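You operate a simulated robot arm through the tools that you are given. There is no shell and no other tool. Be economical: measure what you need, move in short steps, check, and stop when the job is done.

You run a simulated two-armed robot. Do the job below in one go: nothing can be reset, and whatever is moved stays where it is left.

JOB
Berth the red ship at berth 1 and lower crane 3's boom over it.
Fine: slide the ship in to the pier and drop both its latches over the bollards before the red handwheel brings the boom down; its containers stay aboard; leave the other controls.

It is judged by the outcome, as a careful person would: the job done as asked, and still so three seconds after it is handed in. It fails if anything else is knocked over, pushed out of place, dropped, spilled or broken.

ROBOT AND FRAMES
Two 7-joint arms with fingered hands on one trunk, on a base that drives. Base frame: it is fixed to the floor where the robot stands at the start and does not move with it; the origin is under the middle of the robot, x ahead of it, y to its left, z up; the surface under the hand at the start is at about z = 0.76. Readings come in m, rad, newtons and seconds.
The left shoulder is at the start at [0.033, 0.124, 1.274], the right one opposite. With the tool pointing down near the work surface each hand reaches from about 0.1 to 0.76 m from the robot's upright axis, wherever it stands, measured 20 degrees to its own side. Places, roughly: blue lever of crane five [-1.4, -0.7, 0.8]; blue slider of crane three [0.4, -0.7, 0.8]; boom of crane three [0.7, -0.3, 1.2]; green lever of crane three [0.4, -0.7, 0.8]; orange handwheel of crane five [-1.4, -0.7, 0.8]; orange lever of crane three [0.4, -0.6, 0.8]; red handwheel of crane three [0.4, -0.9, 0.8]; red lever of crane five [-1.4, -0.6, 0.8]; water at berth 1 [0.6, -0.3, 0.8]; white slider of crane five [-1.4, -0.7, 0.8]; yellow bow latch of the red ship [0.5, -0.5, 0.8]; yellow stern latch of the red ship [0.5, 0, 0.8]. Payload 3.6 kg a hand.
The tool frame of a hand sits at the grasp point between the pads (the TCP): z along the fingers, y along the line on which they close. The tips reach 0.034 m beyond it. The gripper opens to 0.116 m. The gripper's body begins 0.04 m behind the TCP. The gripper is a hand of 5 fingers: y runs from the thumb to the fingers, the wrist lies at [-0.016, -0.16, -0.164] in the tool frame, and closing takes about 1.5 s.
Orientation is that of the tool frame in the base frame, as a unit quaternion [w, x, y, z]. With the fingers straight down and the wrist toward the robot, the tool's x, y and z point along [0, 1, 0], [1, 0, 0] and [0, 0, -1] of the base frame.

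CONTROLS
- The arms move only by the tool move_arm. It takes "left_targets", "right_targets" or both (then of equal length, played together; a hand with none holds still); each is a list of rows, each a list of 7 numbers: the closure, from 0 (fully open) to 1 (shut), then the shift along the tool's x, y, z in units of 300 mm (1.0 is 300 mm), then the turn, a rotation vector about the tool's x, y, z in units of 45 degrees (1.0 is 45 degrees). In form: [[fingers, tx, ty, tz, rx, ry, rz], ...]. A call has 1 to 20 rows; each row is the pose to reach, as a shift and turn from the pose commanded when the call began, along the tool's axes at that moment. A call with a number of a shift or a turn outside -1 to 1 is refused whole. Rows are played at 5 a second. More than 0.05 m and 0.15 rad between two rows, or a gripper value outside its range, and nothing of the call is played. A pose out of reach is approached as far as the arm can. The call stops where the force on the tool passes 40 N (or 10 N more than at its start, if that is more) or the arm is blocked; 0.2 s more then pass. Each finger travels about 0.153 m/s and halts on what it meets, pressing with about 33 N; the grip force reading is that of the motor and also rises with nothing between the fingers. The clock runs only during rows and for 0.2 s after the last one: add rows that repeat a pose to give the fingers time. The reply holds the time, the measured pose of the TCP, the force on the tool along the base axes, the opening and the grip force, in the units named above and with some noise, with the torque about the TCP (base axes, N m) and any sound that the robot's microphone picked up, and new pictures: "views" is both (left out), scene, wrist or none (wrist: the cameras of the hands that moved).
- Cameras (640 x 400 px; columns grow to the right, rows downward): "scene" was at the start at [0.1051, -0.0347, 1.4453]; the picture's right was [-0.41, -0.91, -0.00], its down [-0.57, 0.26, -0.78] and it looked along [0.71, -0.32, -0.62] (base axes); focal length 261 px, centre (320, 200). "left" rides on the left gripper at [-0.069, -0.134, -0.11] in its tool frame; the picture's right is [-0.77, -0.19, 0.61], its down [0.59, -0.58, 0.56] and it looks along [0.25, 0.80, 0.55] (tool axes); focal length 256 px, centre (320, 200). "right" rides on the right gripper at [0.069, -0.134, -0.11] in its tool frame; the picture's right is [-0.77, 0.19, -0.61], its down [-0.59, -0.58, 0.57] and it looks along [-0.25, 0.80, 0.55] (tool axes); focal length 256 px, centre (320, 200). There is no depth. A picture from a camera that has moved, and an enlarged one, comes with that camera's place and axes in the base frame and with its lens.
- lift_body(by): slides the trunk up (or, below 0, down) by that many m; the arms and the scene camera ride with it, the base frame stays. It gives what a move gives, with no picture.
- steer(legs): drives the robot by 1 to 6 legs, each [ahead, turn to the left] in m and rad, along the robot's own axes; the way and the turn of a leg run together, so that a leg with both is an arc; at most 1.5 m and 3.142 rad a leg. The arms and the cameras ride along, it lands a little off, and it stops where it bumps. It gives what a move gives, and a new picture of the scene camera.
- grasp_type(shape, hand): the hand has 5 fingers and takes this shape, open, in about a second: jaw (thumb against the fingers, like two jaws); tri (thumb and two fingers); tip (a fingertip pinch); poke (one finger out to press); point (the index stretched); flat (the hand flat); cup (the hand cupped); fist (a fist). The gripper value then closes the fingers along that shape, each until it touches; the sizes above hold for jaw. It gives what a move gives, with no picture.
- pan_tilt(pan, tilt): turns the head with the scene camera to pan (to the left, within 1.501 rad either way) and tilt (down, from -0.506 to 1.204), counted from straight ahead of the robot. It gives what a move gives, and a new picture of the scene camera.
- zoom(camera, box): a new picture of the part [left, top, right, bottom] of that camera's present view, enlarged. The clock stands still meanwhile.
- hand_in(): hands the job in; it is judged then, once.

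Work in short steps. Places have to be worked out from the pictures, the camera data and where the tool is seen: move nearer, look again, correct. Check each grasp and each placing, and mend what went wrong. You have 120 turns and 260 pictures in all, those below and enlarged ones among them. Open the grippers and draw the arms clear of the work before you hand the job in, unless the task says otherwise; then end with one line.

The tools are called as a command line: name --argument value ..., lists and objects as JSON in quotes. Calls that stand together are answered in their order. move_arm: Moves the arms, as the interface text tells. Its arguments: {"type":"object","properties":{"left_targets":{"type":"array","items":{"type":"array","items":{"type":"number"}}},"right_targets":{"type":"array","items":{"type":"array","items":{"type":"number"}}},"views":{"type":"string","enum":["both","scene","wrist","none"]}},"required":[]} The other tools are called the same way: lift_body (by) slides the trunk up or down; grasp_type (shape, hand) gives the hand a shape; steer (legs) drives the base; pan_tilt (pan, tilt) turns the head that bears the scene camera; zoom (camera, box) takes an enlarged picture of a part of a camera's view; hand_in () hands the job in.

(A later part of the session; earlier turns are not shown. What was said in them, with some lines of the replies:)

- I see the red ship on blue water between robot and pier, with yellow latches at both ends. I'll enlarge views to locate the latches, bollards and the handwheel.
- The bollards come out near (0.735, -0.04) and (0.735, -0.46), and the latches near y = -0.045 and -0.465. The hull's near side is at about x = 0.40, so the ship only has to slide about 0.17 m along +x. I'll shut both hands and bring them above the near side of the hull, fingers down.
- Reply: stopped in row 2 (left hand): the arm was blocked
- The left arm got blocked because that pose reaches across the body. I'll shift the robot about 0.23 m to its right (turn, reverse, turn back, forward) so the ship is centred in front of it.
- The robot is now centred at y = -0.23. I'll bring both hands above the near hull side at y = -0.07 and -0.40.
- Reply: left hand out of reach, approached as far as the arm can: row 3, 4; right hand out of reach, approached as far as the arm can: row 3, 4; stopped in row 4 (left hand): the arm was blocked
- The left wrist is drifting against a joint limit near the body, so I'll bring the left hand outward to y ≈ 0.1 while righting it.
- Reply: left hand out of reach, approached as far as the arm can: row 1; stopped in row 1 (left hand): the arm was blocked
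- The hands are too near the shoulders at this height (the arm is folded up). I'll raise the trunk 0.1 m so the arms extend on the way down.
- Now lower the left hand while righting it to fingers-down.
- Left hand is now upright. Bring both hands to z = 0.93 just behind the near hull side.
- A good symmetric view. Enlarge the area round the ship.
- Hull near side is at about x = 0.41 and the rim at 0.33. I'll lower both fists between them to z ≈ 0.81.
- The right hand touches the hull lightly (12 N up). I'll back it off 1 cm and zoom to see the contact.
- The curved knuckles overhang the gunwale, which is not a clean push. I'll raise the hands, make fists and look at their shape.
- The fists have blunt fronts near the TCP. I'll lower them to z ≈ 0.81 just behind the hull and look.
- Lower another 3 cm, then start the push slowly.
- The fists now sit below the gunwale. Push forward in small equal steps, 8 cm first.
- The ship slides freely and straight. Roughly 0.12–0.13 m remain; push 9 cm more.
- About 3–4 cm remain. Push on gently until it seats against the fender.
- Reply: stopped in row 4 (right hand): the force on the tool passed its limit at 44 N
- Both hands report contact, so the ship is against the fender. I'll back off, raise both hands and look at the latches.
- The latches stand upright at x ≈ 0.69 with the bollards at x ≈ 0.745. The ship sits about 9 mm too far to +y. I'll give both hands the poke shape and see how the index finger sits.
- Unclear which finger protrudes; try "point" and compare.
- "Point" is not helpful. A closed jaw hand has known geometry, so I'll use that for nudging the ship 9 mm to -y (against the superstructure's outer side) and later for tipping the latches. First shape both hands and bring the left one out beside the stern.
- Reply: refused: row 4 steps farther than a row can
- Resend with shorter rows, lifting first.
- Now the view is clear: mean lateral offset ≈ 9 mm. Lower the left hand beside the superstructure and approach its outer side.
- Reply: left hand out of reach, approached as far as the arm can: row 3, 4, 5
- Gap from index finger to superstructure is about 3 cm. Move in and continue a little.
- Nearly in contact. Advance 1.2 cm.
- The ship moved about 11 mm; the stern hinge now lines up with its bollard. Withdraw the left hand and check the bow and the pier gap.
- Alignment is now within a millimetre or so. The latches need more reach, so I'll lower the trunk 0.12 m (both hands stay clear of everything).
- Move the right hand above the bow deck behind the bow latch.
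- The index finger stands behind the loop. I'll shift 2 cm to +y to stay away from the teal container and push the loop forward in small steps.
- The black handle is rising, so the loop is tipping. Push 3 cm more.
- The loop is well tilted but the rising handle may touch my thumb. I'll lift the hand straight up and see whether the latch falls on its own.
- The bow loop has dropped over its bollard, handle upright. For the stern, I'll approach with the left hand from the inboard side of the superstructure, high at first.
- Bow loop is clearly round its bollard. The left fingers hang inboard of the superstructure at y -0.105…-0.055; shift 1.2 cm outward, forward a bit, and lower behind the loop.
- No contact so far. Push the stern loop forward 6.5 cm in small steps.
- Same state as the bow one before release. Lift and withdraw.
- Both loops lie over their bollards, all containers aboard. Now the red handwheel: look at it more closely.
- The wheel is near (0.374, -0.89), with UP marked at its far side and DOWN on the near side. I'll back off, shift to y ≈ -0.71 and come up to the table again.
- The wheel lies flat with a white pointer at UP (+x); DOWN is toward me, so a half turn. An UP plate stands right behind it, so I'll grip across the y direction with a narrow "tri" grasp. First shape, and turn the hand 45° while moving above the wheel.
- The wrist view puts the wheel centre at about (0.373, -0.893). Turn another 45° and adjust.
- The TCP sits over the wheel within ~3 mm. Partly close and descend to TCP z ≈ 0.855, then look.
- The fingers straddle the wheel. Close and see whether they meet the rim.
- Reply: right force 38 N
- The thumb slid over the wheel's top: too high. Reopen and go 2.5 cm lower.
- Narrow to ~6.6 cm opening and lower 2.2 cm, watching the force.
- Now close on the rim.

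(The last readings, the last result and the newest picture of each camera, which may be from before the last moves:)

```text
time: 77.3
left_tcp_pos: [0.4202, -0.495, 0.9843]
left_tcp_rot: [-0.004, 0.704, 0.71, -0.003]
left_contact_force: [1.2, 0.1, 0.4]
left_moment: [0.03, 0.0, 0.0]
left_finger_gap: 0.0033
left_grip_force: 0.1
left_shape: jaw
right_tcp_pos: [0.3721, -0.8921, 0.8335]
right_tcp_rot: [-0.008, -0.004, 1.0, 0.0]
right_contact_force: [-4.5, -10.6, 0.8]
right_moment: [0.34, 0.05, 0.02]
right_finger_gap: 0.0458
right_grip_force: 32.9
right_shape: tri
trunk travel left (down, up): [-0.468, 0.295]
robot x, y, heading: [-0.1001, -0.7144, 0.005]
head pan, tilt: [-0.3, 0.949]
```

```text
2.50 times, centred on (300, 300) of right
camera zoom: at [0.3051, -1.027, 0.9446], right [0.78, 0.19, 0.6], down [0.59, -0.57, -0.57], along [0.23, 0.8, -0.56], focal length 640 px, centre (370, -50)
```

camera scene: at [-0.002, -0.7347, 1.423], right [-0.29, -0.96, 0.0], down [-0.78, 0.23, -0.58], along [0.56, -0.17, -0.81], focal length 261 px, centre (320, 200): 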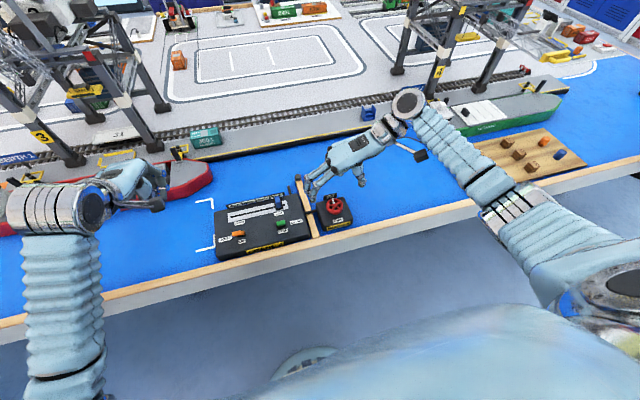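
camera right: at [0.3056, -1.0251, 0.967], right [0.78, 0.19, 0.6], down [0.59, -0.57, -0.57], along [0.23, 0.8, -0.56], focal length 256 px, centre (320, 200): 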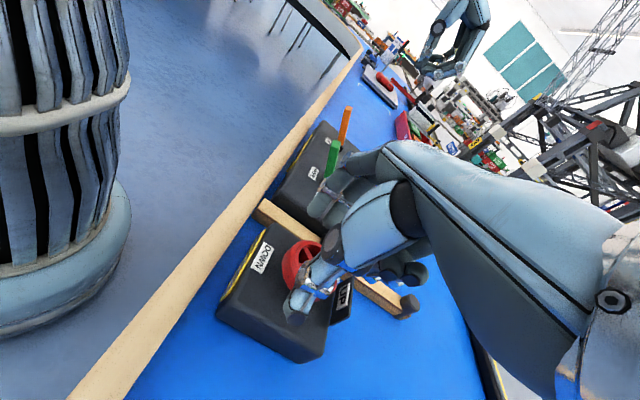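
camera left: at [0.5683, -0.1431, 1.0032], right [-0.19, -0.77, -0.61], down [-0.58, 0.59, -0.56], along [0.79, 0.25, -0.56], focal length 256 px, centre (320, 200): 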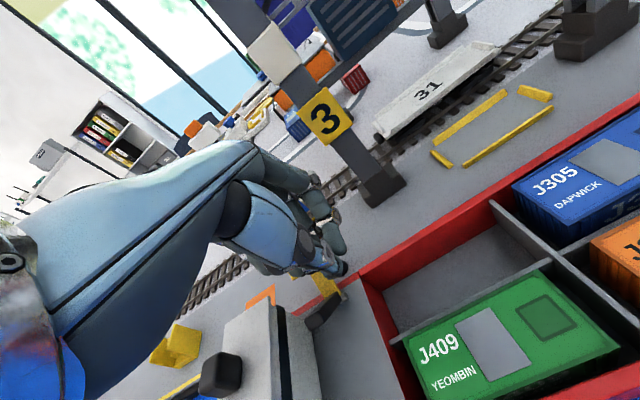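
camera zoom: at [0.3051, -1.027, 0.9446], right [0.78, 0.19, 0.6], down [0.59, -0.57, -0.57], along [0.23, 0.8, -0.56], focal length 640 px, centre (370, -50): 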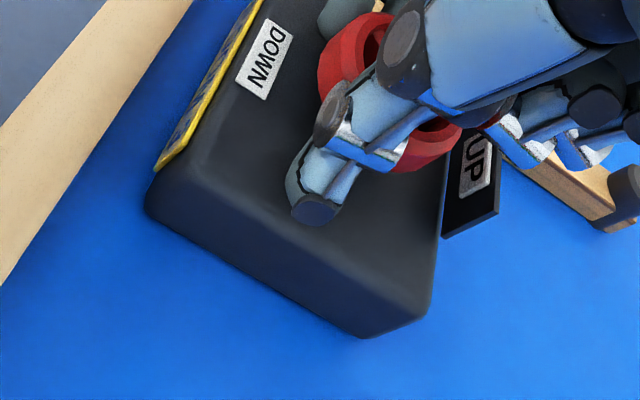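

Gripped: opening 0.046 m equals the wheel's diameter. Turn clockwise 20° as a trial and watch the torque.

move_arm --right_targets '[[0.8, 0, 0, 0, 0, 0, 0.11], [0.8, 0, 0, 0, 0, 0, 0.22], [0.8, 0, 0, 0, 0, 0, 0.33], [0.8, 0, 0, 0, 0, 0, 0.44]]' --views "scene"

zoom --camera "scene" --box '[290, 160, 390, 230]'

```text
time: 78.3
left_tcp_pos: [0.418, -0.4944, 0.9847]
left_tcp_rot: [-0.003, 0.704, 0.71, -0.003]
left_contact_force: [0.3, 0.3, -0.2]
left_moment: [-0.01, -0.01, 0.0]
left_finger_gap: 0.0028
left_grip_force: 0.1
left_shape: jaw
right_tcp_pos: [0.3689, -0.8899, 0.8342]
right_tcp_rot: [-0.009, 0.166, 0.986, -0.001]
right_contact_force: [-20.4, -0.4, -0.7]
right_moment: [0.43, 0.55, 0.77]
right_finger_gap: 0.0417
right_grip_force: 32.7
right_shape: tri
trunk travel left (down, up): [-0.468, 0.295]
robot x, y, heading: [-0.1035, -0.7127, 0.011]
head pan, tilt: [-0.3, 0.949]
camera scene: at [-0.0051, -0.7348, 1.4232], right [-0.29, -0.96, 0.0], down [-0.78, 0.23, -0.58], along [0.56, -0.17, -0.81], focal length 261 px, centre (320, 200)
```

scene: 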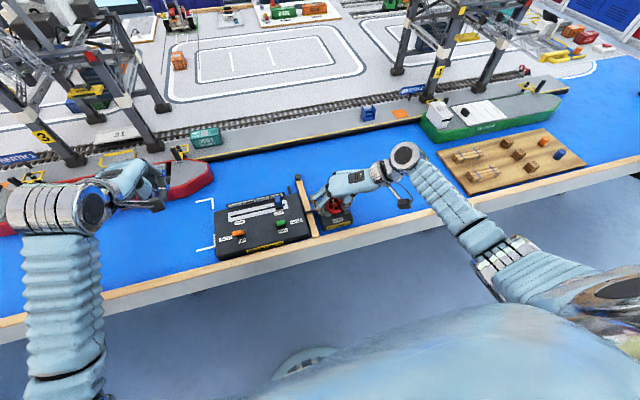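

```text
5.71 times, centred on (340, 195) of scene
camera zoom: at [-0.0051, -0.7348, 1.4232], right [-0.29, -0.96, 0.0], down [-0.78, 0.23, -0.58], along [0.56, -0.17, -0.81], focal length 1491 px, centre (206, 229)
```

zoom: 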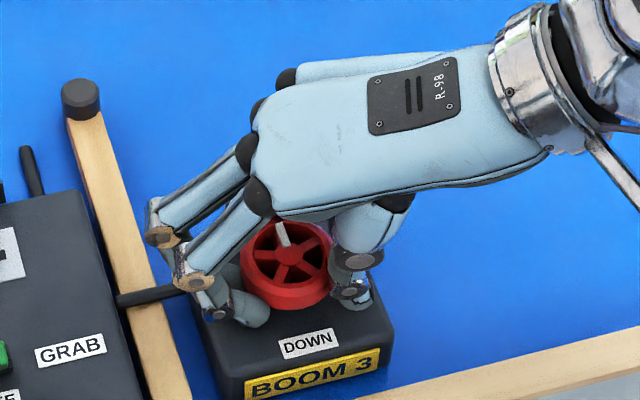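

The hand turned 19° but the wheel did not: clockwise is a stop, or the grip slid. I'll reopen, recentre 7 mm further ahead, regrip and try counter-clockwise.

move_arm --right_targets '[[0.6, 0, 0, 0, 0, 0, 0.44], [0.43, 0, 0, 0, 0, 0, 0.44], [0.43, 0, 0, 0, 0, 0, 0.3], [0.43, -0.015, 0, 0, 0, 0, 0.15], [0.43, -0.028, 0.002, 0, 0, 0, 0], [0.43, -0.028, 0.002, 0, 0, 0, -0.15], [0.43, -0.028, 0.002, 0, 0, 0, -0.3], [0.43, -0.028, 0.002, 0, 0, 0, -0.4], [0.55, -0.028, 0.002, 0, 0, 0, -0.4], [0.7, -0.028, 0.002, 0, 0, 0, -0.4], [0.85, -0.028, 0.002, 0, 0, 0, -0.4], [0.85, -0.028, 0.002, 0, 0, 0, -0.4]]' --views "none"

zoom --camera "scene" --box '[290, 160, 390, 230]'

```text
refused: row 1 steps farther than a row can; nothing moved
```

```text
5.71 times, centred on (340, 195) of scene
camera zoom: at [-0.0051, -0.7348, 1.4232], right [-0.29, -0.96, 0.0], down [-0.78, 0.23, -0.58], along [0.56, -0.17, -0.81], focal length 1491 px, centre (206, 229)
```

zoom: 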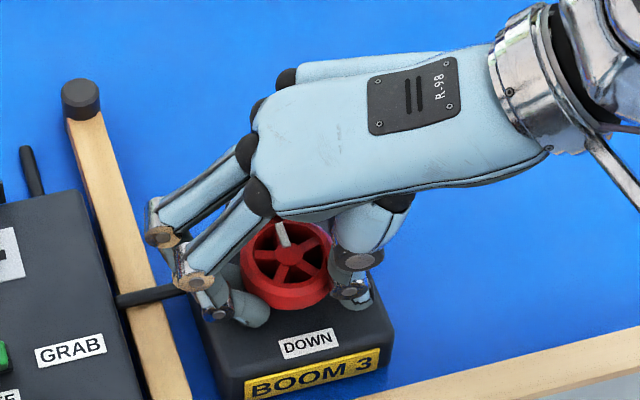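

Rotations are relative to now, so the present angle is a good start for counter-clockwise: open, recentre, regrip here.

move_arm --right_targets '[[0.6, 0, 0, 0, 0, 0, 0], [0.4, 0, 0, 0, 0, 0, 0], [0.4, -0.015, 0, 0, 0, 0, 0], [0.4, -0.028, 0.002, 0.01, 0, 0, 0], [0.55, -0.028, 0.002, 0.01, 0, 0, 0], [0.7, -0.028, 0.002, 0.01, 0, 0, 0], [0.85, -0.028, 0.002, 0.01, 0, 0, 0], [0.85, -0.028, 0.002, 0.01, 0, 0, 0]]' --views "none"

zoom --camera "scene" --box '[290, 160, 390, 230]'

```text
time: 80.1
left_tcp_pos: [0.4209, -0.4972, 0.9847]
left_tcp_rot: [-0.004, 0.704, 0.71, -0.002]
left_contact_force: [0.5, 0.1, 0.4]
left_moment: [-0.02, 0.02, 0.04]
left_finger_gap: 0.003
left_grip_force: 0.0
left_shape: jaw
right_tcp_pos: [0.38, -0.8959, 0.8295]
right_tcp_rot: [-0.008, 0.167, 0.986, -0.001]
right_contact_force: [-7.7, -17.2, -2.7]
right_moment: [0.11, 0.01, -0.01]
right_finger_gap: 0.0476
right_grip_force: 33.5
right_shape: tri
trunk travel left (down, up): [-0.468, 0.295]
robot x, y, heading: [-0.1008, -0.7167, 0.008]
head pan, tilt: [-0.3, 0.949]
```

```text
5.71 times, centred on (340, 195) of scene
camera zoom: at [-0.0032, -0.7377, 1.423], right [-0.29, -0.96, 0.0], down [-0.78, 0.24, -0.58], along [0.56, -0.17, -0.81], focal length 1491 px, centre (206, 229)
```

zoom: 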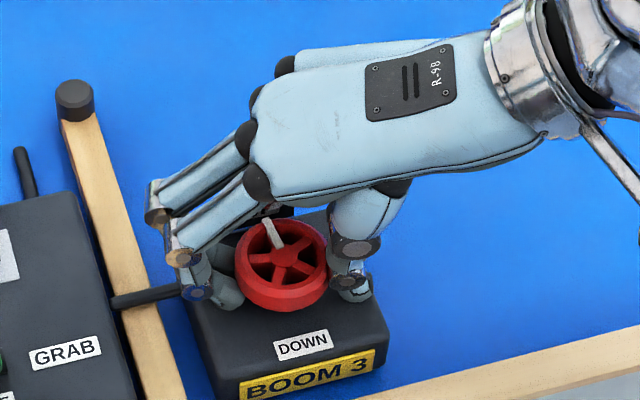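

Grip is fuller now (0.048 m) and the pointer already shifted counter-clockwise. Turn counter-clockwise 36°.

move_arm --right_targets '[[0.9, 0, -0.01, 0, 0, 0, -0.12], [0.9, 0, -0.01, 0, 0, 0, -0.24], [0.9, 0, -0.01, 0, 0, 0, -0.36], [0.9, 0, -0.01, 0, 0, 0, -0.48], [0.9, 0, -0.01, 0, 0, 0, -0.6], [0.9, 0, -0.01, 0, 0, 0, -0.72], [0.9, 0, -0.01, 0, 0, 0, -0.8]]' --views "scene"

zoom --camera "scene" --box '[290, 160, 390, 230]'

```text
time: 81.7
left_tcp_pos: [0.423, -0.4956, 0.9832]
left_tcp_rot: [-0.005, 0.705, 0.709, -0.004]
left_contact_force: [-0.3, -0.8, -0.5]
left_moment: [0.01, 0.03, -0.04]
left_finger_gap: 0.0
left_grip_force: 0.0
left_shape: jaw
right_tcp_pos: [0.3805, -0.8975, 0.829]
right_tcp_rot: [-0.007, -0.146, 0.989, 0.001]
right_contact_force: [7.6, -10.7, -8.5]
right_moment: [-0.02, -0.07, -0.08]
right_finger_gap: 0.0473
right_grip_force: 32.6
right_shape: tri
trunk travel left (down, up): [-0.468, 0.295]
robot x, y, heading: [-0.0981, -0.7156, 0.006]
head pan, tilt: [-0.3, 0.949]
camera scene: at [-0.0001, -0.7369, 1.4229], right [-0.29, -0.96, 0.0], down [-0.78, 0.23, -0.58], along [0.56, -0.17, -0.81], focal length 261 px, centre (320, 200)
```

scene: 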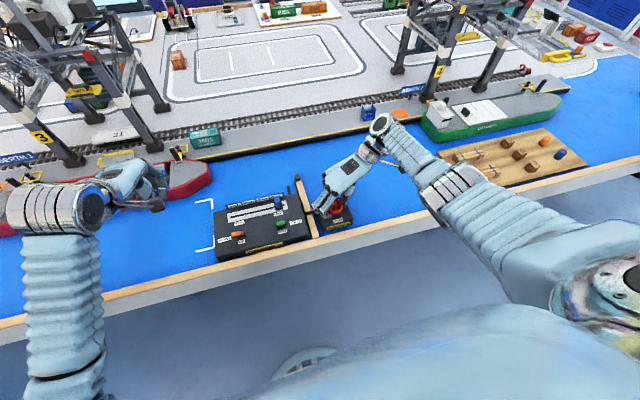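

```text
5.71 times, centred on (340, 195) of scene
camera zoom: at [-0.0001, -0.7369, 1.4229], right [-0.29, -0.96, 0.0], down [-0.78, 0.23, -0.58], along [0.56, -0.17, -0.81], focal length 1491 px, centre (206, 229)
```

zoom: 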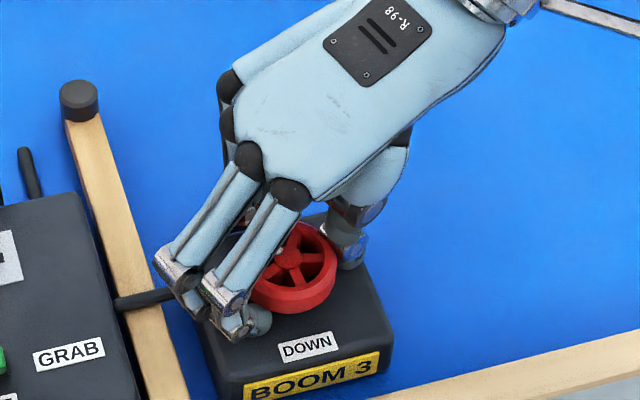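

Small torque: it seems to be turning with the hand. Turn another 20°, then open and inspect.

move_arm --right_targets '[[0.9, 0, -0.005, 0, 0, 0, -0.12], [0.9, 0, -0.005, 0, 0, 0, -0.24], [0.9, 0, -0.005, 0, 0, 0, -0.36], [0.9, 0, -0.005, 0, 0, 0, -0.45], [0.6, 0, -0.005, 0, 0, 0, -0.45], [0.4, 0, -0.005, 0, 0, 0, -0.45], [0.4, 0, -0.005, 0, 0, 0, -0.45]]' --views "none"

zoom --camera "scene" --box '[290, 160, 390, 230]'

zoom --camera "right" --box '[200, 200, 420, 380]'

```text
time: 82.7
left_tcp_pos: [0.418, -0.4916, 0.99]
left_tcp_rot: [-0.002, 0.703, 0.711, -0.002]
left_contact_force: [-1.6, 0.3, 0.4]
left_moment: [0.04, -0.07, -0.01]
left_finger_gap: 0.0025
left_grip_force: 0.2
left_shape: jaw
right_tcp_pos: [0.382, -0.9039, 0.8293]
right_tcp_rot: [-0.022, -0.296, 0.955, 0.013]
right_contact_force: [23.0, 21.1, 24.7]
right_moment: [0.47, -0.59, -0.15]
right_finger_gap: 0.0461
right_grip_force: 0.1
right_shape: tri
right hand out of reach, approached as far as the arm can: row 2, 3, 4, 5
trunk travel left (down, up): [-0.468, 0.295]
robot x, y, heading: [-0.099, -0.7151, 0.021]
head pan, tilt: [-0.3, 0.949]
stopped in row 5 (right hand): the arm was blocked; the commanded pose is now the measured one
```

```text
5.71 times, centred on (340, 195) of scene
camera zoom: at [0.0466, -0.7313, 1.4245], right [-0.28, -0.96, 0.01], down [-0.8, 0.23, -0.56], along [0.53, -0.16, -0.83], focal length 1491 px, centre (206, 229)
```

zoom: 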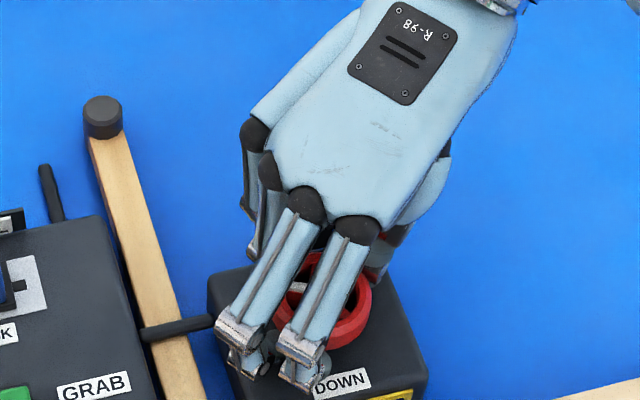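

```text
2.22 times, centred on (310, 290) of right
camera zoom: at [0.4054, -1.0549, 0.9363], right [0.56, 0.58, 0.59], down [0.78, -0.13, -0.61], along [-0.27, 0.8, -0.53], focal length 569 px, centre (342, 0)
```

zoom: 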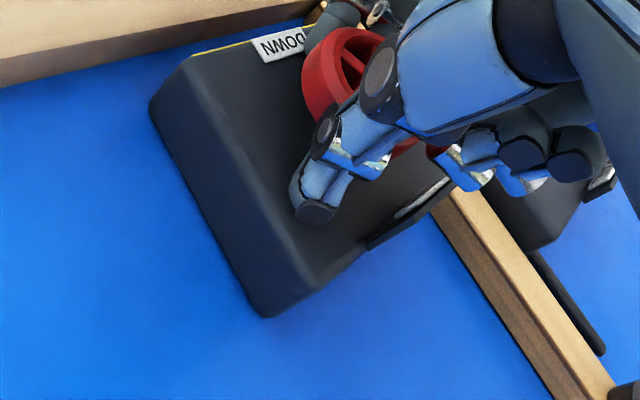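

The arm reached its limit and strains. Open the fingers and see where it settles.

move_arm --right_targets '[[0.4, 0, 0, 0, 0, 0, 0], [0.35, 0, 0, 0, 0, 0, 0], [0.35, 0, 0, 0, 0, 0, 0.1]]' --views "none"

zoom --camera "scene" --box '[290, 160, 390, 230]'

```text
time: 83.0
left_tcp_pos: [0.3673, -0.4989, 1.0077]
left_tcp_rot: [0.014, 0.705, 0.709, 0.018]
left_contact_force: [1.7, 0.0, -1.8]
left_moment: [0.0, 0.09, 0.0]
left_finger_gap: 0.0031
left_grip_force: 0.1
left_shape: jaw
right_tcp_pos: [0.318, -0.9368, 0.8177]
right_tcp_rot: [-0.063, -0.257, 0.964, 0.012]
right_contact_force: [-3.2, -1.6, -4.6]
right_moment: [0.28, 0.02, -0.08]
right_finger_gap: 0.0695
right_grip_force: 0.0
right_shape: tri
trunk travel left (down, up): [-0.468, 0.295]
robot x, y, heading: [-0.0957, -0.7159, 0.02]
head pan, tilt: [-0.3, 0.949]
stopped in row 1 (right hand): the arm was blocked; the commanded pose is now the measured one
```

```text
5.71 times, centred on (340, 195) of scene
camera zoom: at [0.0166, -0.7372, 1.423], right [-0.28, -0.96, 0.0], down [-0.79, 0.23, -0.57], along [0.55, -0.16, -0.82], focal length 1491 px, centre (206, 229)
```

zoom: 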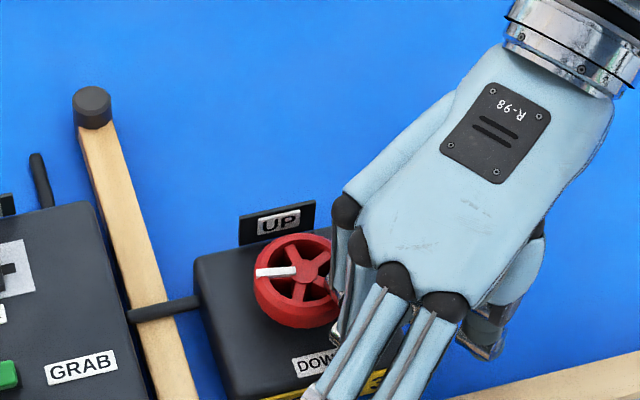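

The hand slipped free, but the pointer has turned about 80° counter-clockwise — right direction. Raise the hand clear.

move_arm --right_targets '[[0.35, 0, 0, -0.1, 0, 0, 0], [0.2, 0, 0, -0.2, 0, 0, 0.1], [0.2, 0, 0, -0.3, 0, 0, 0.25], [0.2, 0, 0, -0.4, 0, 0, 0.4]]' --views "scene"

zoom --camera "scene" --box '[290, 160, 390, 230]'

```text
time: 84.0
left_tcp_pos: [0.3731, -0.4954, 1.0048]
left_tcp_rot: [0.012, 0.704, 0.71, 0.014]
left_contact_force: [1.3, 0.4, -0.2]
left_moment: [0.01, 0.04, -0.01]
left_finger_gap: 0.0027
left_grip_force: 0.1
left_shape: jaw
right_tcp_pos: [0.3418, -0.9166, 0.9555]
right_tcp_rot: [-0.025, -0.132, 0.991, 0.006]
right_contact_force: [-0.1, -0.8, 0.1]
right_moment: [0.09, 0.01, 0.01]
right_finger_gap: 0.0927
right_grip_force: 0.0
right_shape: tri
trunk travel left (down, up): [-0.468, 0.295]
robot x, y, heading: [-0.1051, -0.7157, 0.016]
head pan, tilt: [-0.3, 0.949]
camera scene: at [-0.0065, -0.7348, 1.4234], right [-0.28, -0.96, 0.0], down [-0.78, 0.23, -0.58], along [0.56, -0.16, -0.81], focal length 261 px, centre (320, 200)
```

scene: 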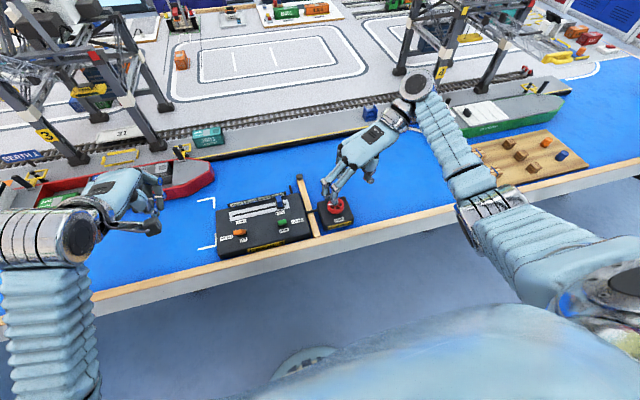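

```text
5.71 times, centred on (340, 195) of scene
camera zoom: at [-0.0065, -0.7348, 1.4234], right [-0.28, -0.96, 0.0], down [-0.78, 0.23, -0.58], along [0.56, -0.16, -0.81], focal length 1491 px, centre (206, 229)
```

zoom: 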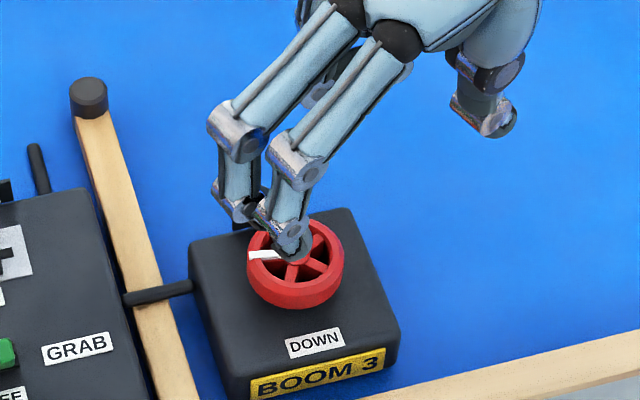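

The pointer now points left (~80–85° done). I'll bring the hand back over the wheel at (0.380, -0.896) with fingers at 65° for the next grip.

move_arm --right_targets '[[0.3, -0.024, 0.005, 0, 0, -0.011, 0.149], [0.35, -0.048, 0.011, 0.01, 0, -0.022, 0.298], [0.4, -0.072, 0.016, 0.03, 0, -0.033, 0.446], [0.4, -0.096, 0.021, 0.05, 0, -0.045, 0.595], [0.4, -0.12, 0.027, 0.077, 0, -0.056, 0.744], [0.4, -0.144, 0.032, 0.077, 0.001, -0.067, 0.893], [0.4, -0.144, 0.032, 0.077, 0.001, -0.067, 0.893]]' --views "scene"

zoom --camera "scene" --box '[290, 160, 390, 230]'

```text
time: 85.6
left_tcp_pos: [0.381, -0.4947, 1.0026]
left_tcp_rot: [0.01, 0.704, 0.71, 0.012]
left_contact_force: [0.2, -0.7, 0.1]
left_moment: [0.02, 0.0, 0.02]
left_finger_gap: 0.0002
left_grip_force: 0.1
left_shape: jaw
right_tcp_pos: [0.388, -0.8943, 0.9295]
right_tcp_rot: [0.001, 0.216, 0.976, 0.0]
right_contact_force: [-0.8, 0.2, 0.4]
right_moment: [0.01, -0.01, -0.02]
right_finger_gap: 0.0701
right_grip_force: 0.0
right_shape: tri
trunk travel left (down, up): [-0.468, 0.295]
robot x, y, heading: [-0.097, -0.7175, 0.021]
head pan, tilt: [-0.3, 0.949]
camera scene: at [-0.0008, -0.734, 1.4231], right [-0.28, -0.96, 0.0], down [-0.78, 0.23, -0.58], along [0.56, -0.16, -0.81], focal length 261 px, centre (320, 200)
```

scene: 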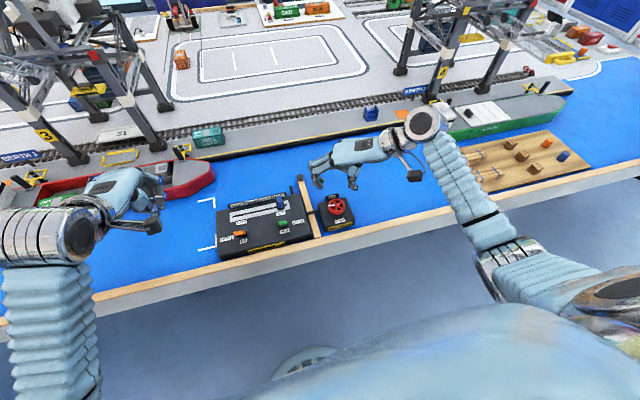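

```text
5.71 times, centred on (340, 195) of scene
camera zoom: at [-0.0008, -0.734, 1.4231], right [-0.28, -0.96, 0.0], down [-0.78, 0.23, -0.58], along [0.56, -0.16, -0.81], focal length 1491 px, centre (206, 229)
```

zoom: 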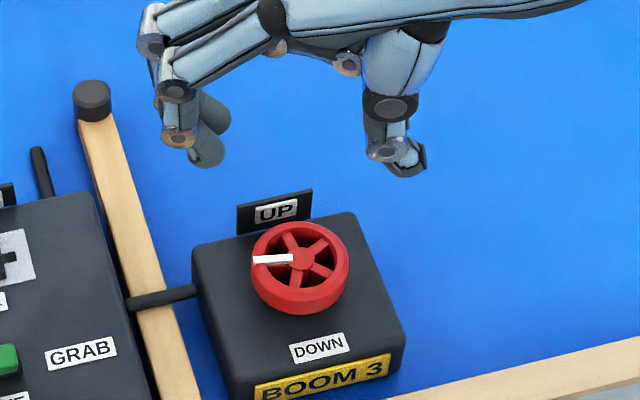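

Descend onto the wheel, correcting 8 mm back in x, and grip.

move_arm --right_targets '[[0.4, 0.021, -0.017, 0.1, 0, 0, 0], [0.4, 0.021, -0.017, 0.22, 0, 0, 0], [0.4, 0.021, -0.017, 0.3, 0, 0, 0], [0.4, 0.021, -0.017, 0.333, 0, 0, 0], [0.55, 0.021, -0.017, 0.333, 0, 0, 0], [0.7, 0.021, -0.017, 0.333, 0, 0, 0], [0.85, 0.021, -0.017, 0.333, 0, 0, 0]]' --views "none"

zoom --camera "scene" --box '[290, 160, 390, 230]'

```text
time: 87.2
left_tcp_pos: [0.3805, -0.4949, 1.001]
left_tcp_rot: [0.01, 0.704, 0.71, 0.012]
left_contact_force: [0.0, 0.7, 1.4]
left_moment: [0.03, -0.03, -0.01]
left_finger_gap: 0.0004
left_grip_force: 0.0
left_shape: jaw
right_tcp_pos: [0.3796, -0.8988, 0.8295]
right_tcp_rot: [0.001, 0.215, 0.977, -0.001]
right_contact_force: [-3.8, -10.4, 4.2]
right_moment: [0.58, -0.27, -0.02]
right_finger_gap: 0.0474
right_grip_force: 33.2
right_shape: tri
trunk travel left (down, up): [-0.468, 0.295]
robot x, y, heading: [-0.0968, -0.7171, 0.018]
head pan, tilt: [-0.3, 0.949]
```

```text
5.71 times, centred on (340, 195) of scene
camera zoom: at [-0.0019, -0.7354, 1.4231], right [-0.28, -0.96, 0.0], down [-0.78, 0.23, -0.58], along [0.56, -0.16, -0.81], focal length 1491 px, centre (206, 229)
```

zoom: 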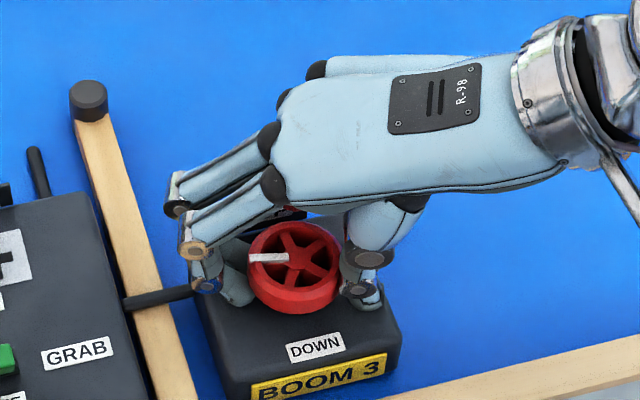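

Well gripped. Turn counter-clockwise 42°, then release.

move_arm --right_targets '[[0.9, 0, -0.005, 0, 0, 0, -0.133], [0.9, 0, -0.008, 0, 0, 0, -0.266], [0.9, 0, -0.008, 0, 0, 0, -0.4], [0.9, 0, -0.008, 0, 0, 0, -0.533], [0.9, 0, -0.008, 0, 0, 0, -0.666], [0.9, 0, -0.008, 0, 0, 0, -0.8], [0.9, 0, -0.008, 0, 0, 0, -0.93], [0.7, 0, -0.008, 0, 0, 0, -0.93], [0.4, 0, -0.008, 0, 0, 0, -0.93], [0.4, 0, -0.008, 0, 0, 0, -0.93]]' --views "none"

zoom --camera "scene" --box '[290, 160, 390, 230]'

```text
time: 89.4
left_tcp_pos: [0.3796, -0.4961, 1.0021]
left_tcp_rot: [0.01, 0.704, 0.71, 0.012]
left_contact_force: [0.6, -0.3, -0.1]
left_moment: [0.0, -0.02, 0.02]
left_finger_gap: 0.0029
left_grip_force: 0.0
left_shape: jaw
right_tcp_pos: [0.3743, -0.8999, 0.8289]
right_tcp_rot: [-0.003, -0.149, 0.989, 0.001]
right_contact_force: [-2.4, -1.9, 12.9]
right_moment: [0.31, 0.24, 0.15]
right_finger_gap: 0.0669
right_grip_force: 0.0
right_shape: tri
trunk travel left (down, up): [-0.468, 0.295]
robot x, y, heading: [-0.0987, -0.7134, 0.018]
head pan, tilt: [-0.3, 0.949]
```

```text
5.71 times, centred on (340, 195) of scene
camera zoom: at [-0.0023, -0.7343, 1.4232], right [-0.28, -0.96, 0.0], down [-0.78, 0.23, -0.58], along [0.56, -0.16, -0.81], focal length 1491 px, centre (206, 229)
```

zoom: 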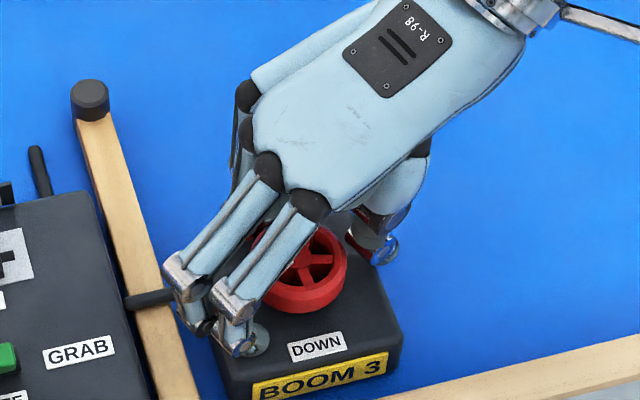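

Swing the open hand back 42° and regrip.

move_arm --right_targets '[[0.37, -0.01, 0, -0.03, 0, 0, 0.1], [0.37, -0.021, 0, -0.05, 0, 0, 0.23], [0.37, -0.021, 0, -0.05, 0, 0, 0.38], [0.37, -0.021, 0, -0.05, 0, 0, 0.53], [0.37, -0.021, 0, -0.05, 0, 0, 0.68], [0.37, -0.021, 0, -0.05, 0, 0, 0.83], [0.37, -0.021, 0, -0.02, 0, 0, 0.95], [0.4, -0.021, 0, 0, 0, 0, 0.95], [0.55, -0.021, 0, 0, 0, 0, 0.95], [0.7, -0.021, 0, 0, 0, 0, 0.95], [0.85, -0.021, 0, 0, 0, 0, 0.95]]' --views "none"

zoom --camera "scene" --box '[290, 160, 390, 230]'

```text
time: 91.8
left_tcp_pos: [0.3807, -0.4967, 1.0016]
left_tcp_rot: [0.009, 0.703, 0.711, 0.012]
left_contact_force: [0.3, 0.1, 0.4]
left_moment: [-0.01, 0.0, 0.02]
left_finger_gap: 0.0
left_grip_force: 0.1
left_shape: jaw
right_tcp_pos: [0.3831, -0.8998, 0.8285]
right_tcp_rot: [-0.001, 0.223, 0.975, -0.001]
right_contact_force: [-2.3, -12.8, 4.2]
right_moment: [0.41, -0.21, 0.04]
right_finger_gap: 0.0472
right_grip_force: 33.4
right_shape: tri
trunk travel left (down, up): [-0.468, 0.295]
robot x, y, heading: [-0.1003, -0.7154, 0.011]
head pan, tilt: [-0.3, 0.949]
```

```text
5.71 times, centred on (340, 195) of scene
camera zoom: at [-0.0018, -0.736, 1.4231], right [-0.28, -0.96, 0.0], down [-0.78, 0.23, -0.58], along [0.56, -0.16, -0.81], focal length 1491 px, centre (206, 229)
```

zoom: 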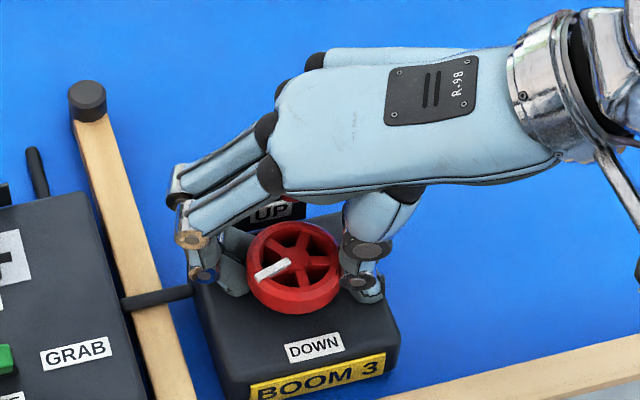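

Pointer now at about 104°. Continue: turn 42° more, release, swing back, regrip.

move_arm --right_targets '[[1, 0, -0.008, 0, 0, 0, -0.133], [1, 0, -0.012, 0, 0, 0, -0.266], [1, 0, -0.012, 0, 0, 0, -0.4], [1, 0, -0.012, 0, 0, 0, -0.533], [1, 0, -0.012, 0, 0, 0, -0.666], [1, 0, -0.012, 0, 0, 0, -0.8], [1, 0, -0.012, 0, 0, 0, -0.95], [0.7, 0, -0.012, 0, 0, 0, -0.95], [0.4, 0, -0.012, 0, 0, 0, -0.95], [0.37, 0, -0.012, -0.03, 0, 0, -0.95]]' --views "none"

zoom --camera "scene" --box '[290, 160, 390, 230]'

```text
time: 94.0
left_tcp_pos: [0.3808, -0.4938, 1.0016]
left_tcp_rot: [0.01, 0.703, 0.711, 0.011]
left_contact_force: [-0.4, 0.2, -0.9]
left_moment: [-0.03, -0.02, 0.01]
left_finger_gap: 0.0027
left_grip_force: 0.0
left_shape: jaw
right_tcp_pos: [0.3802, -0.9, 0.8367]
right_tcp_rot: [-0.004, -0.149, 0.989, -0.002]
right_contact_force: [0.7, 0.3, -0.3]
right_moment: [-0.03, 0.0, 0.01]
right_finger_gap: 0.0726
right_grip_force: 0.0
right_shape: tri
trunk travel left (down, up): [-0.468, 0.295]
robot x, y, heading: [-0.0987, -0.7173, 0.016]
head pan, tilt: [-0.3, 0.949]
```

```text
5.71 times, centred on (340, 195) of scene
camera zoom: at [-0.0014, -0.7346, 1.423], right [-0.28, -0.96, 0.0], down [-0.78, 0.23, -0.58], along [0.56, -0.16, -0.81], focal length 1491 px, centre (206, 229)
```

zoom: 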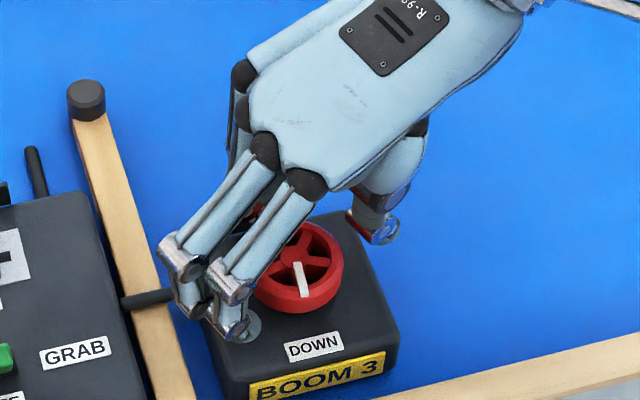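

Pointer is now at ~174°, nearly on DOWN. Check the crane boom before a final nudge.

pan_tilt --pan 0.45 --tilt 0.35

zoom --camera "scene" --box '[160, 40, 480, 260]'

```text
time: 95.1
left_tcp_pos: [0.3814, -0.495, 1.0007]
left_tcp_rot: [0.01, 0.703, 0.711, 0.012]
left_contact_force: [-0.4, 0.0, -0.1]
left_moment: [-0.02, 0.03, 0.05]
left_finger_gap: 0.0
left_grip_force: 0.0
left_shape: jaw
right_tcp_pos: [0.3812, -0.9004, 0.8375]
right_tcp_rot: [-0.001, -0.149, 0.989, 0.0]
right_contact_force: [0.2, -0.8, 0.3]
right_moment: [0.02, -0.03, -0.05]
right_finger_gap: 0.0724
right_grip_force: 0.1
right_shape: tri
trunk travel left (down, up): [-0.468, 0.295]
robot x, y, heading: [-0.0975, -0.7155, 0.02]
head pan, tilt: [0.45, 0.351]
camera scene: at [0.0125, -0.6718, 1.4742], right [0.45, -0.89, 0.0], down [-0.31, -0.16, -0.94], along [0.84, 0.42, -0.34], focal length 261 px, centre (320, 200)
```

scene: 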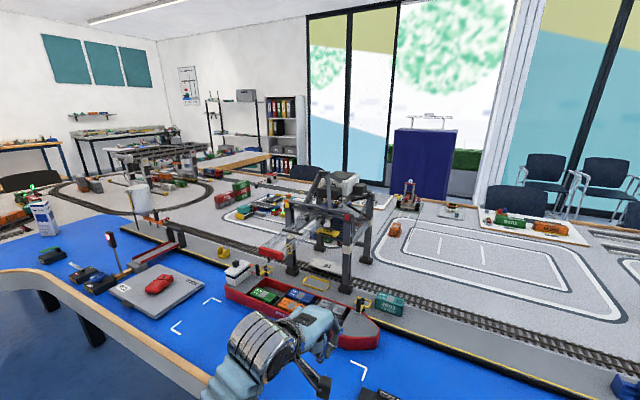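

```text
1.82 times, centred on (320, 150) of scene
camera zoom: at [0.0125, -0.6718, 1.4742], right [0.45, -0.89, 0.0], down [-0.31, -0.16, -0.94], along [0.84, 0.42, -0.34], focal length 474 px, centre (320, 291)
```

zoom: 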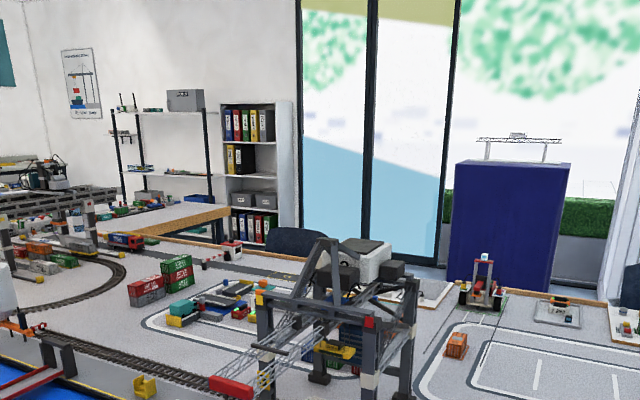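

zoom --camera "scene" --box '[210, 150, 420, 360]'

```text
1.90 times, centred on (315, 255) of scene
camera zoom: at [0.0125, -0.6718, 1.4742], right [0.45, -0.89, 0.0], down [-0.31, -0.16, -0.94], along [0.84, 0.42, -0.34], focal length 497 px, centre (330, 95)
```

zoom: 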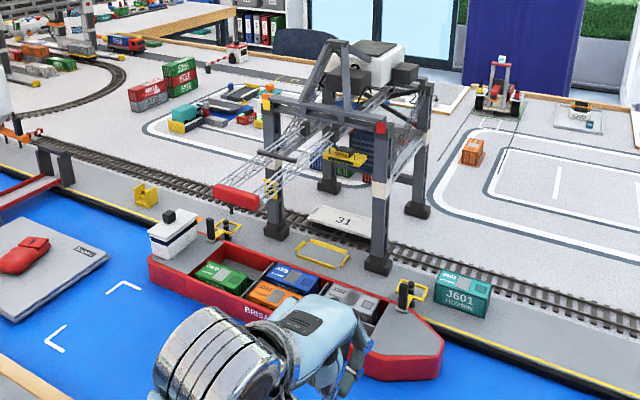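

The boom has come down over the ship, near horizontal. I'll do one last regrip to bring the wheel fully to DOWN.

pan_tilt --pan -0.3 --tilt 0.95

move_arm --right_targets '[[0.37, 0, 0, 0, 0, 0, 0.15], [0.37, 0, 0, 0, 0, 0, 0.3], [0.37, 0, 0, 0, 0, 0, 0.45], [0.37, 0, 0, 0, 0, 0, 0.6], [0.4, 0, 0, 0.027, 0, 0, 0.6], [0.55, 0, 0, 0.027, 0, 0, 0.6], [0.7, 0, 0, 0.027, 0, 0, 0.6], [0.85, 0, 0, 0.027, 0, 0, 0.6], [0.95, 0, 0, 0.027, 0, 0, 0.5], [0.95, 0, 0, 0.027, 0, 0, 0.4], [0.95, 0, 0, 0.027, 0, 0, 0.3], [0.95, 0, 0, 0.027, 0, 0, 0.2], [0.95, 0, 0, 0.027, 0, 0, 0.1], [0.95, 0, 0, 0.027, 0, 0, 0.1]]' --views "none"

zoom --camera "scene" --box '[290, 160, 390, 230]'

```text
time: 96.2
left_tcp_pos: [0.3809, -0.4948, 1.0015]
left_tcp_rot: [0.011, 0.703, 0.711, 0.011]
left_contact_force: [-0.6, -0.5, -0.6]
left_moment: [0.01, -0.01, -0.04]
left_finger_gap: 0.0
left_grip_force: 0.0
left_shape: jaw
right_tcp_pos: [0.3818, -0.8996, 0.8373]
right_tcp_rot: [-0.001, -0.148, 0.989, -0.001]
right_contact_force: [0.2, -0.1, -1.0]
right_moment: [0.02, 0.02, 0.01]
right_finger_gap: 0.0726
right_grip_force: 0.1
right_shape: tri
trunk travel left (down, up): [-0.468, 0.295]
robot x, y, heading: [-0.0999, -0.7143, 0.018]
head pan, tilt: [-0.3, 0.949]
camera scene: at [-0.0008, -0.734, 1.4231], right [-0.28, -0.96, 0.0], down [-0.78, 0.23, -0.58], along [0.56, -0.16, -0.81], focal length 261 px, centre (320, 200)
```

scene: 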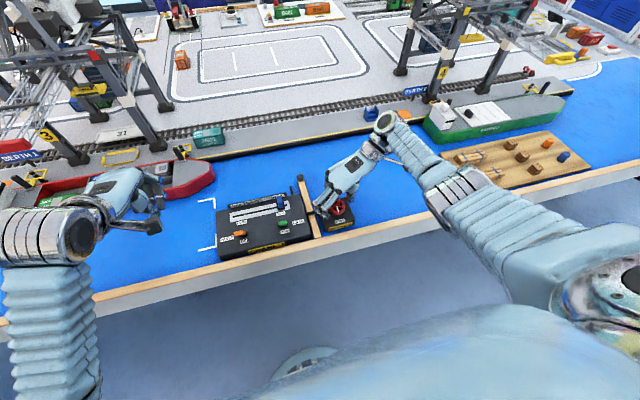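

```text
time: 99.2
left_tcp_pos: [0.3832, -0.4955, 1.0006]
left_tcp_rot: [0.01, 0.703, 0.711, 0.011]
left_contact_force: [-0.2, -0.2, -0.7]
left_moment: [-0.01, 0.02, 0.01]
left_finger_gap: 0.0028
left_grip_force: 0.0
left_shape: jaw
right_tcp_pos: [0.3861, -0.9003, 0.8298]
right_tcp_rot: [0.002, -0.108, 0.994, 0.0]
right_contact_force: [18.7, -3.1, -3.4]
right_moment: [0.79, -0.77, -1.54]
right_finger_gap: 0.045
right_grip_force: 32.9
right_shape: tri
trunk travel left (down, up): [-0.468, 0.295]
robot x, y, heading: [-0.0971, -0.7144, 0.015]
head pan, tilt: [-0.3, 0.949]
```

```text
5.71 times, centred on (340, 195) of scene
camera zoom: at [0.0021, -0.7348, 1.4229], right [-0.28, -0.96, 0.0], down [-0.78, 0.23, -0.58], along [0.56, -0.16, -0.81], focal length 1491 px, centre (206, 229)
```

zoom: 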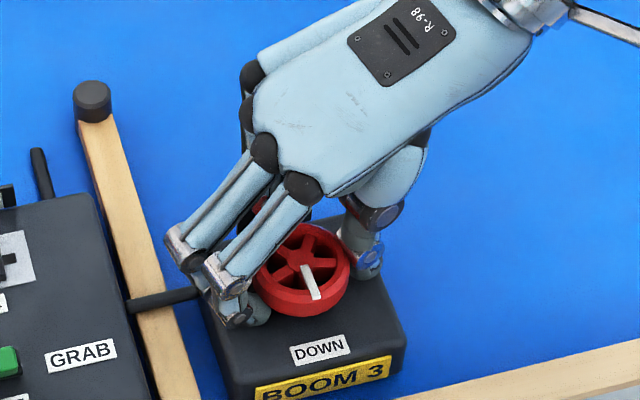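

Torque of 1.5 N m: the wheel is against its stop with the pointer exactly at DOWN. Release and lift clear.

move_arm --right_targets '[[0.7, 0, 0, 0, 0, 0, 0], [0.4, 0, 0, 0, 0, 0, 0], [0.3, 0, 0, 0, 0, 0, 0], [0.3, 0, 0, -0.12, 0, 0, 0], [0.2, 0, 0, -0.25, 0, 0, 0], [0, 0, 0, -0.4, 0, 0, 0]]' --views "none"

zoom --camera "scene" --box '[290, 160, 390, 230]'

```text
time: 100.6
left_tcp_pos: [0.3808, -0.4934, 1.0019]
left_tcp_rot: [0.01, 0.703, 0.711, 0.011]
left_contact_force: [0.6, 0.5, -0.2]
left_moment: [0.01, 0.01, 0.0]
left_finger_gap: 0.0
left_grip_force: 0.1
left_shape: jaw
right_tcp_pos: [0.3811, -0.8994, 0.9512]
right_tcp_rot: [-0.002, -0.11, 0.994, 0.001]
right_contact_force: [-0.8, 0.4, -0.3]
right_moment: [-0.05, -0.01, -0.02]
right_finger_gap: 0.1158
right_grip_force: 0.1
right_shape: tri
trunk travel left (down, up): [-0.468, 0.295]
robot x, y, heading: [-0.0984, -0.7163, 0.016]
head pan, tilt: [-0.3, 0.949]
```

```text
5.71 times, centred on (340, 195) of scene
camera zoom: at [-0.0011, -0.7339, 1.4231], right [-0.28, -0.96, 0.0], down [-0.78, 0.23, -0.58], along [0.56, -0.16, -0.81], focal length 1491 px, centre (206, 229)
```

zoom: 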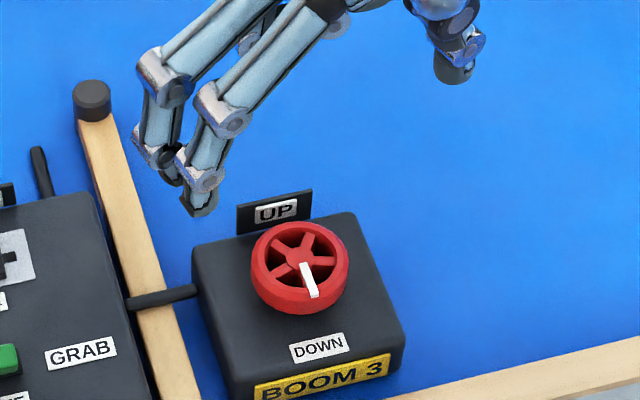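

The pointer stays at DOWN. Back the robot off, open the left hand, and check ship, latches and boom.

steer --legs '[[-0.4, 0]]'

move_arm --left_targets '[[0.5, 0, 0, 0, 0, 0, 0], [0, 0, 0, 0, 0, 0, 0], [0, 0, 0, 0, 0, 0, 0]]' --views "none"

pan_tilt --pan 0.4 --tilt 0.45

zoom --camera "scene" --box '[240, 100, 420, 230]'

```text
time: 103.1
left_tcp_pos: [-0.017, -0.5034, 1.0022]
left_tcp_rot: [0.011, 0.705, 0.709, 0.012]
left_contact_force: [-0.7, -0.5, 0.2]
left_moment: [0.0, -0.01, 0.02]
left_finger_gap: 0.0027
left_grip_force: 0.0
left_shape: jaw
right_tcp_pos: [-0.0179, -0.908, 0.9493]
right_tcp_rot: [-0.001, -0.108, 0.994, 0.0]
right_contact_force: [-0.6, -0.7, -0.2]
right_moment: [0.0, -0.02, -0.03]
right_finger_gap: 0.1158
right_grip_force: 0.0
right_shape: tri
trunk travel left (down, up): [-0.468, 0.295]
robot x, y, heading: [-0.4948, -0.7182, 0.016]
head pan, tilt: [-0.3, 0.949]
camera scene: at [-0.4002, -0.7412, 1.4231], right [-0.28, -0.96, 0.0], down [-0.78, 0.23, -0.58], along [0.56, -0.16, -0.81], focal length 261 px, centre (320, 200)
```

scene: 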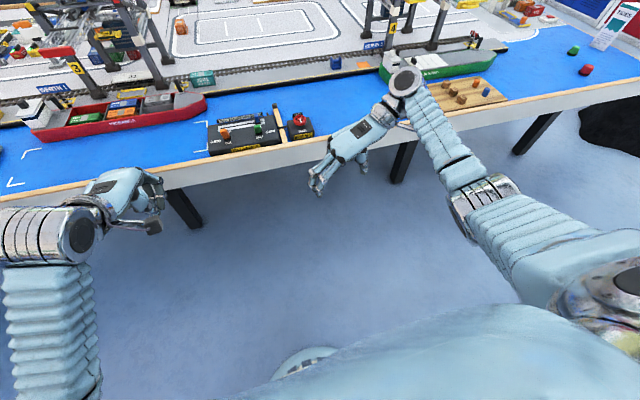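

```text
time: 103.9
left_tcp_pos: [-0.016, -0.5029, 1.0011]
left_tcp_rot: [0.011, 0.704, 0.71, 0.012]
left_contact_force: [0.3, -0.3, -0.1]
left_moment: [0.0, -0.02, -0.02]
left_finger_gap: 0.116
left_grip_force: 0.1
left_shape: jaw
right_tcp_pos: [-0.0166, -0.9074, 0.9504]
right_tcp_rot: [-0.001, -0.108, 0.994, 0.0]
right_contact_force: [0.4, -0.3, 0.7]
right_moment: [0.0, -0.02, 0.01]
right_finger_gap: 0.1157
right_grip_force: 0.0
right_shape: tri
trunk travel left (down, up): [-0.468, 0.295]
robot x, y, heading: [-0.5022, -0.7205, 0.021]
head pan, tilt: [-0.3, 0.949]
```

```text
time: 105.0
left_tcp_pos: [-0.0174, -0.5032, 1.0021]
left_tcp_rot: [0.011, 0.704, 0.71, 0.011]
left_contact_force: [-0.5, -0.2, 0.3]
left_moment: [-0.02, 0.01, -0.01]
left_finger_gap: 0.1158
left_grip_force: 0.2
left_shape: jaw
right_tcp_pos: [-0.0163, -0.907, 0.9502]
right_tcp_rot: [0.0, -0.108, 0.994, 0.0]
right_contact_force: [-0.1, -0.4, -0.1]
right_moment: [0.0, 0.02, -0.01]
right_finger_gap: 0.1159
right_grip_force: 0.0
right_shape: tri
trunk travel left (down, up): [-0.468, 0.295]
robot x, y, heading: [-0.4963, -0.7248, 0.017]
head pan, tilt: [0.4, 0.45]
camera scene: at [-0.3853, -0.6837, 1.465], right [0.4, -0.91, 0.0], down [-0.4, -0.18, -0.9], along [0.82, 0.36, -0.44], focal length 261 px, centre (320, 200)
```

scene: 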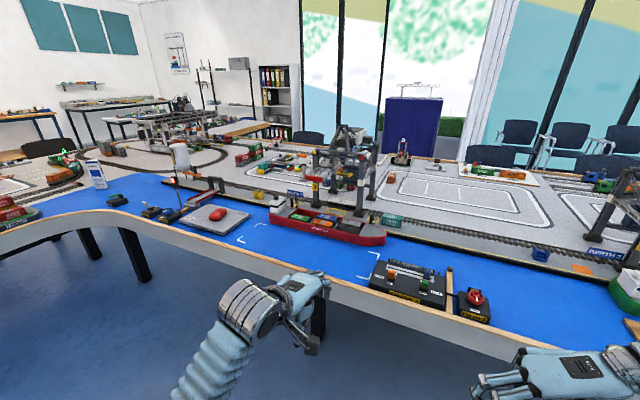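

```text
3.08 times, centred on (330, 165) of scene
camera zoom: at [-0.3853, -0.6837, 1.465], right [0.4, -0.91, 0.0], down [-0.4, -0.18, -0.9], along [0.82, 0.36, -0.44], focal length 803 px, centre (289, 308)
```

zoom: 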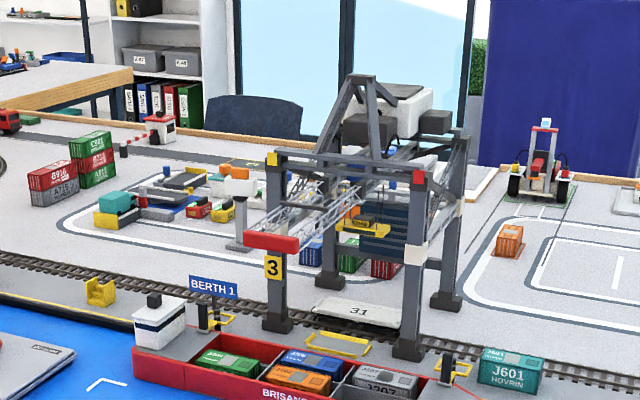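

The boom is down over the berthed ship. One last look at both latches.

zoom --camera "scene" --box '[265, 180, 395, 250]'

zoom --camera "scene" --box '[360, 240, 500, 330]'

```text
4.92 times, centred on (330, 215) of scene
camera zoom: at [-0.3853, -0.6837, 1.465], right [0.4, -0.91, 0.0], down [-0.4, -0.18, -0.9], along [0.82, 0.36, -0.44], focal length 1285 px, centre (271, 126)
```

zoom: 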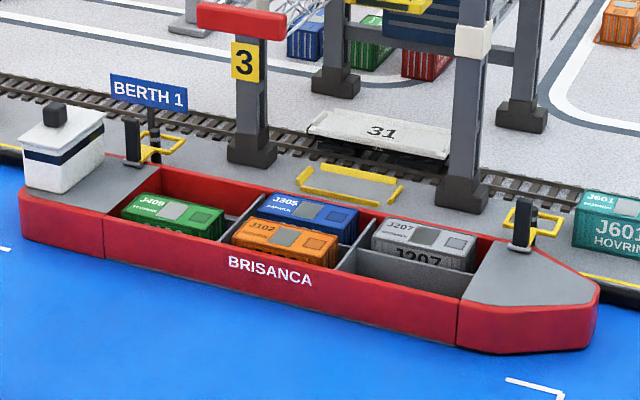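

```text
4.44 times, centred on (430, 285) of scene
camera zoom: at [-0.3853, -0.6837, 1.465], right [0.4, -0.91, 0.0], down [-0.4, -0.18, -0.9], along [0.82, 0.36, -0.44], focal length 1160 px, centre (-169, -178)
```

zoom: 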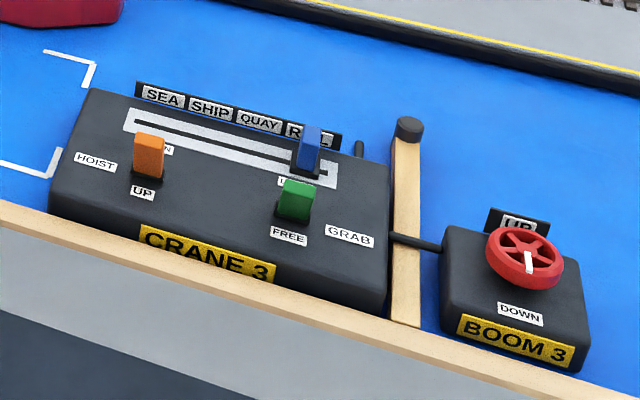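

Both latches are over the bollards, the containers are aboard, the other controls are untouched, and the boom is down. Handing in.

hand_in

```text
The job is handed in.
```

The red ship is berthed at berth 1 with both latches over the bollards and all its containers aboard, and crane 3's boom is down over it with the red handwheel at DOWN.
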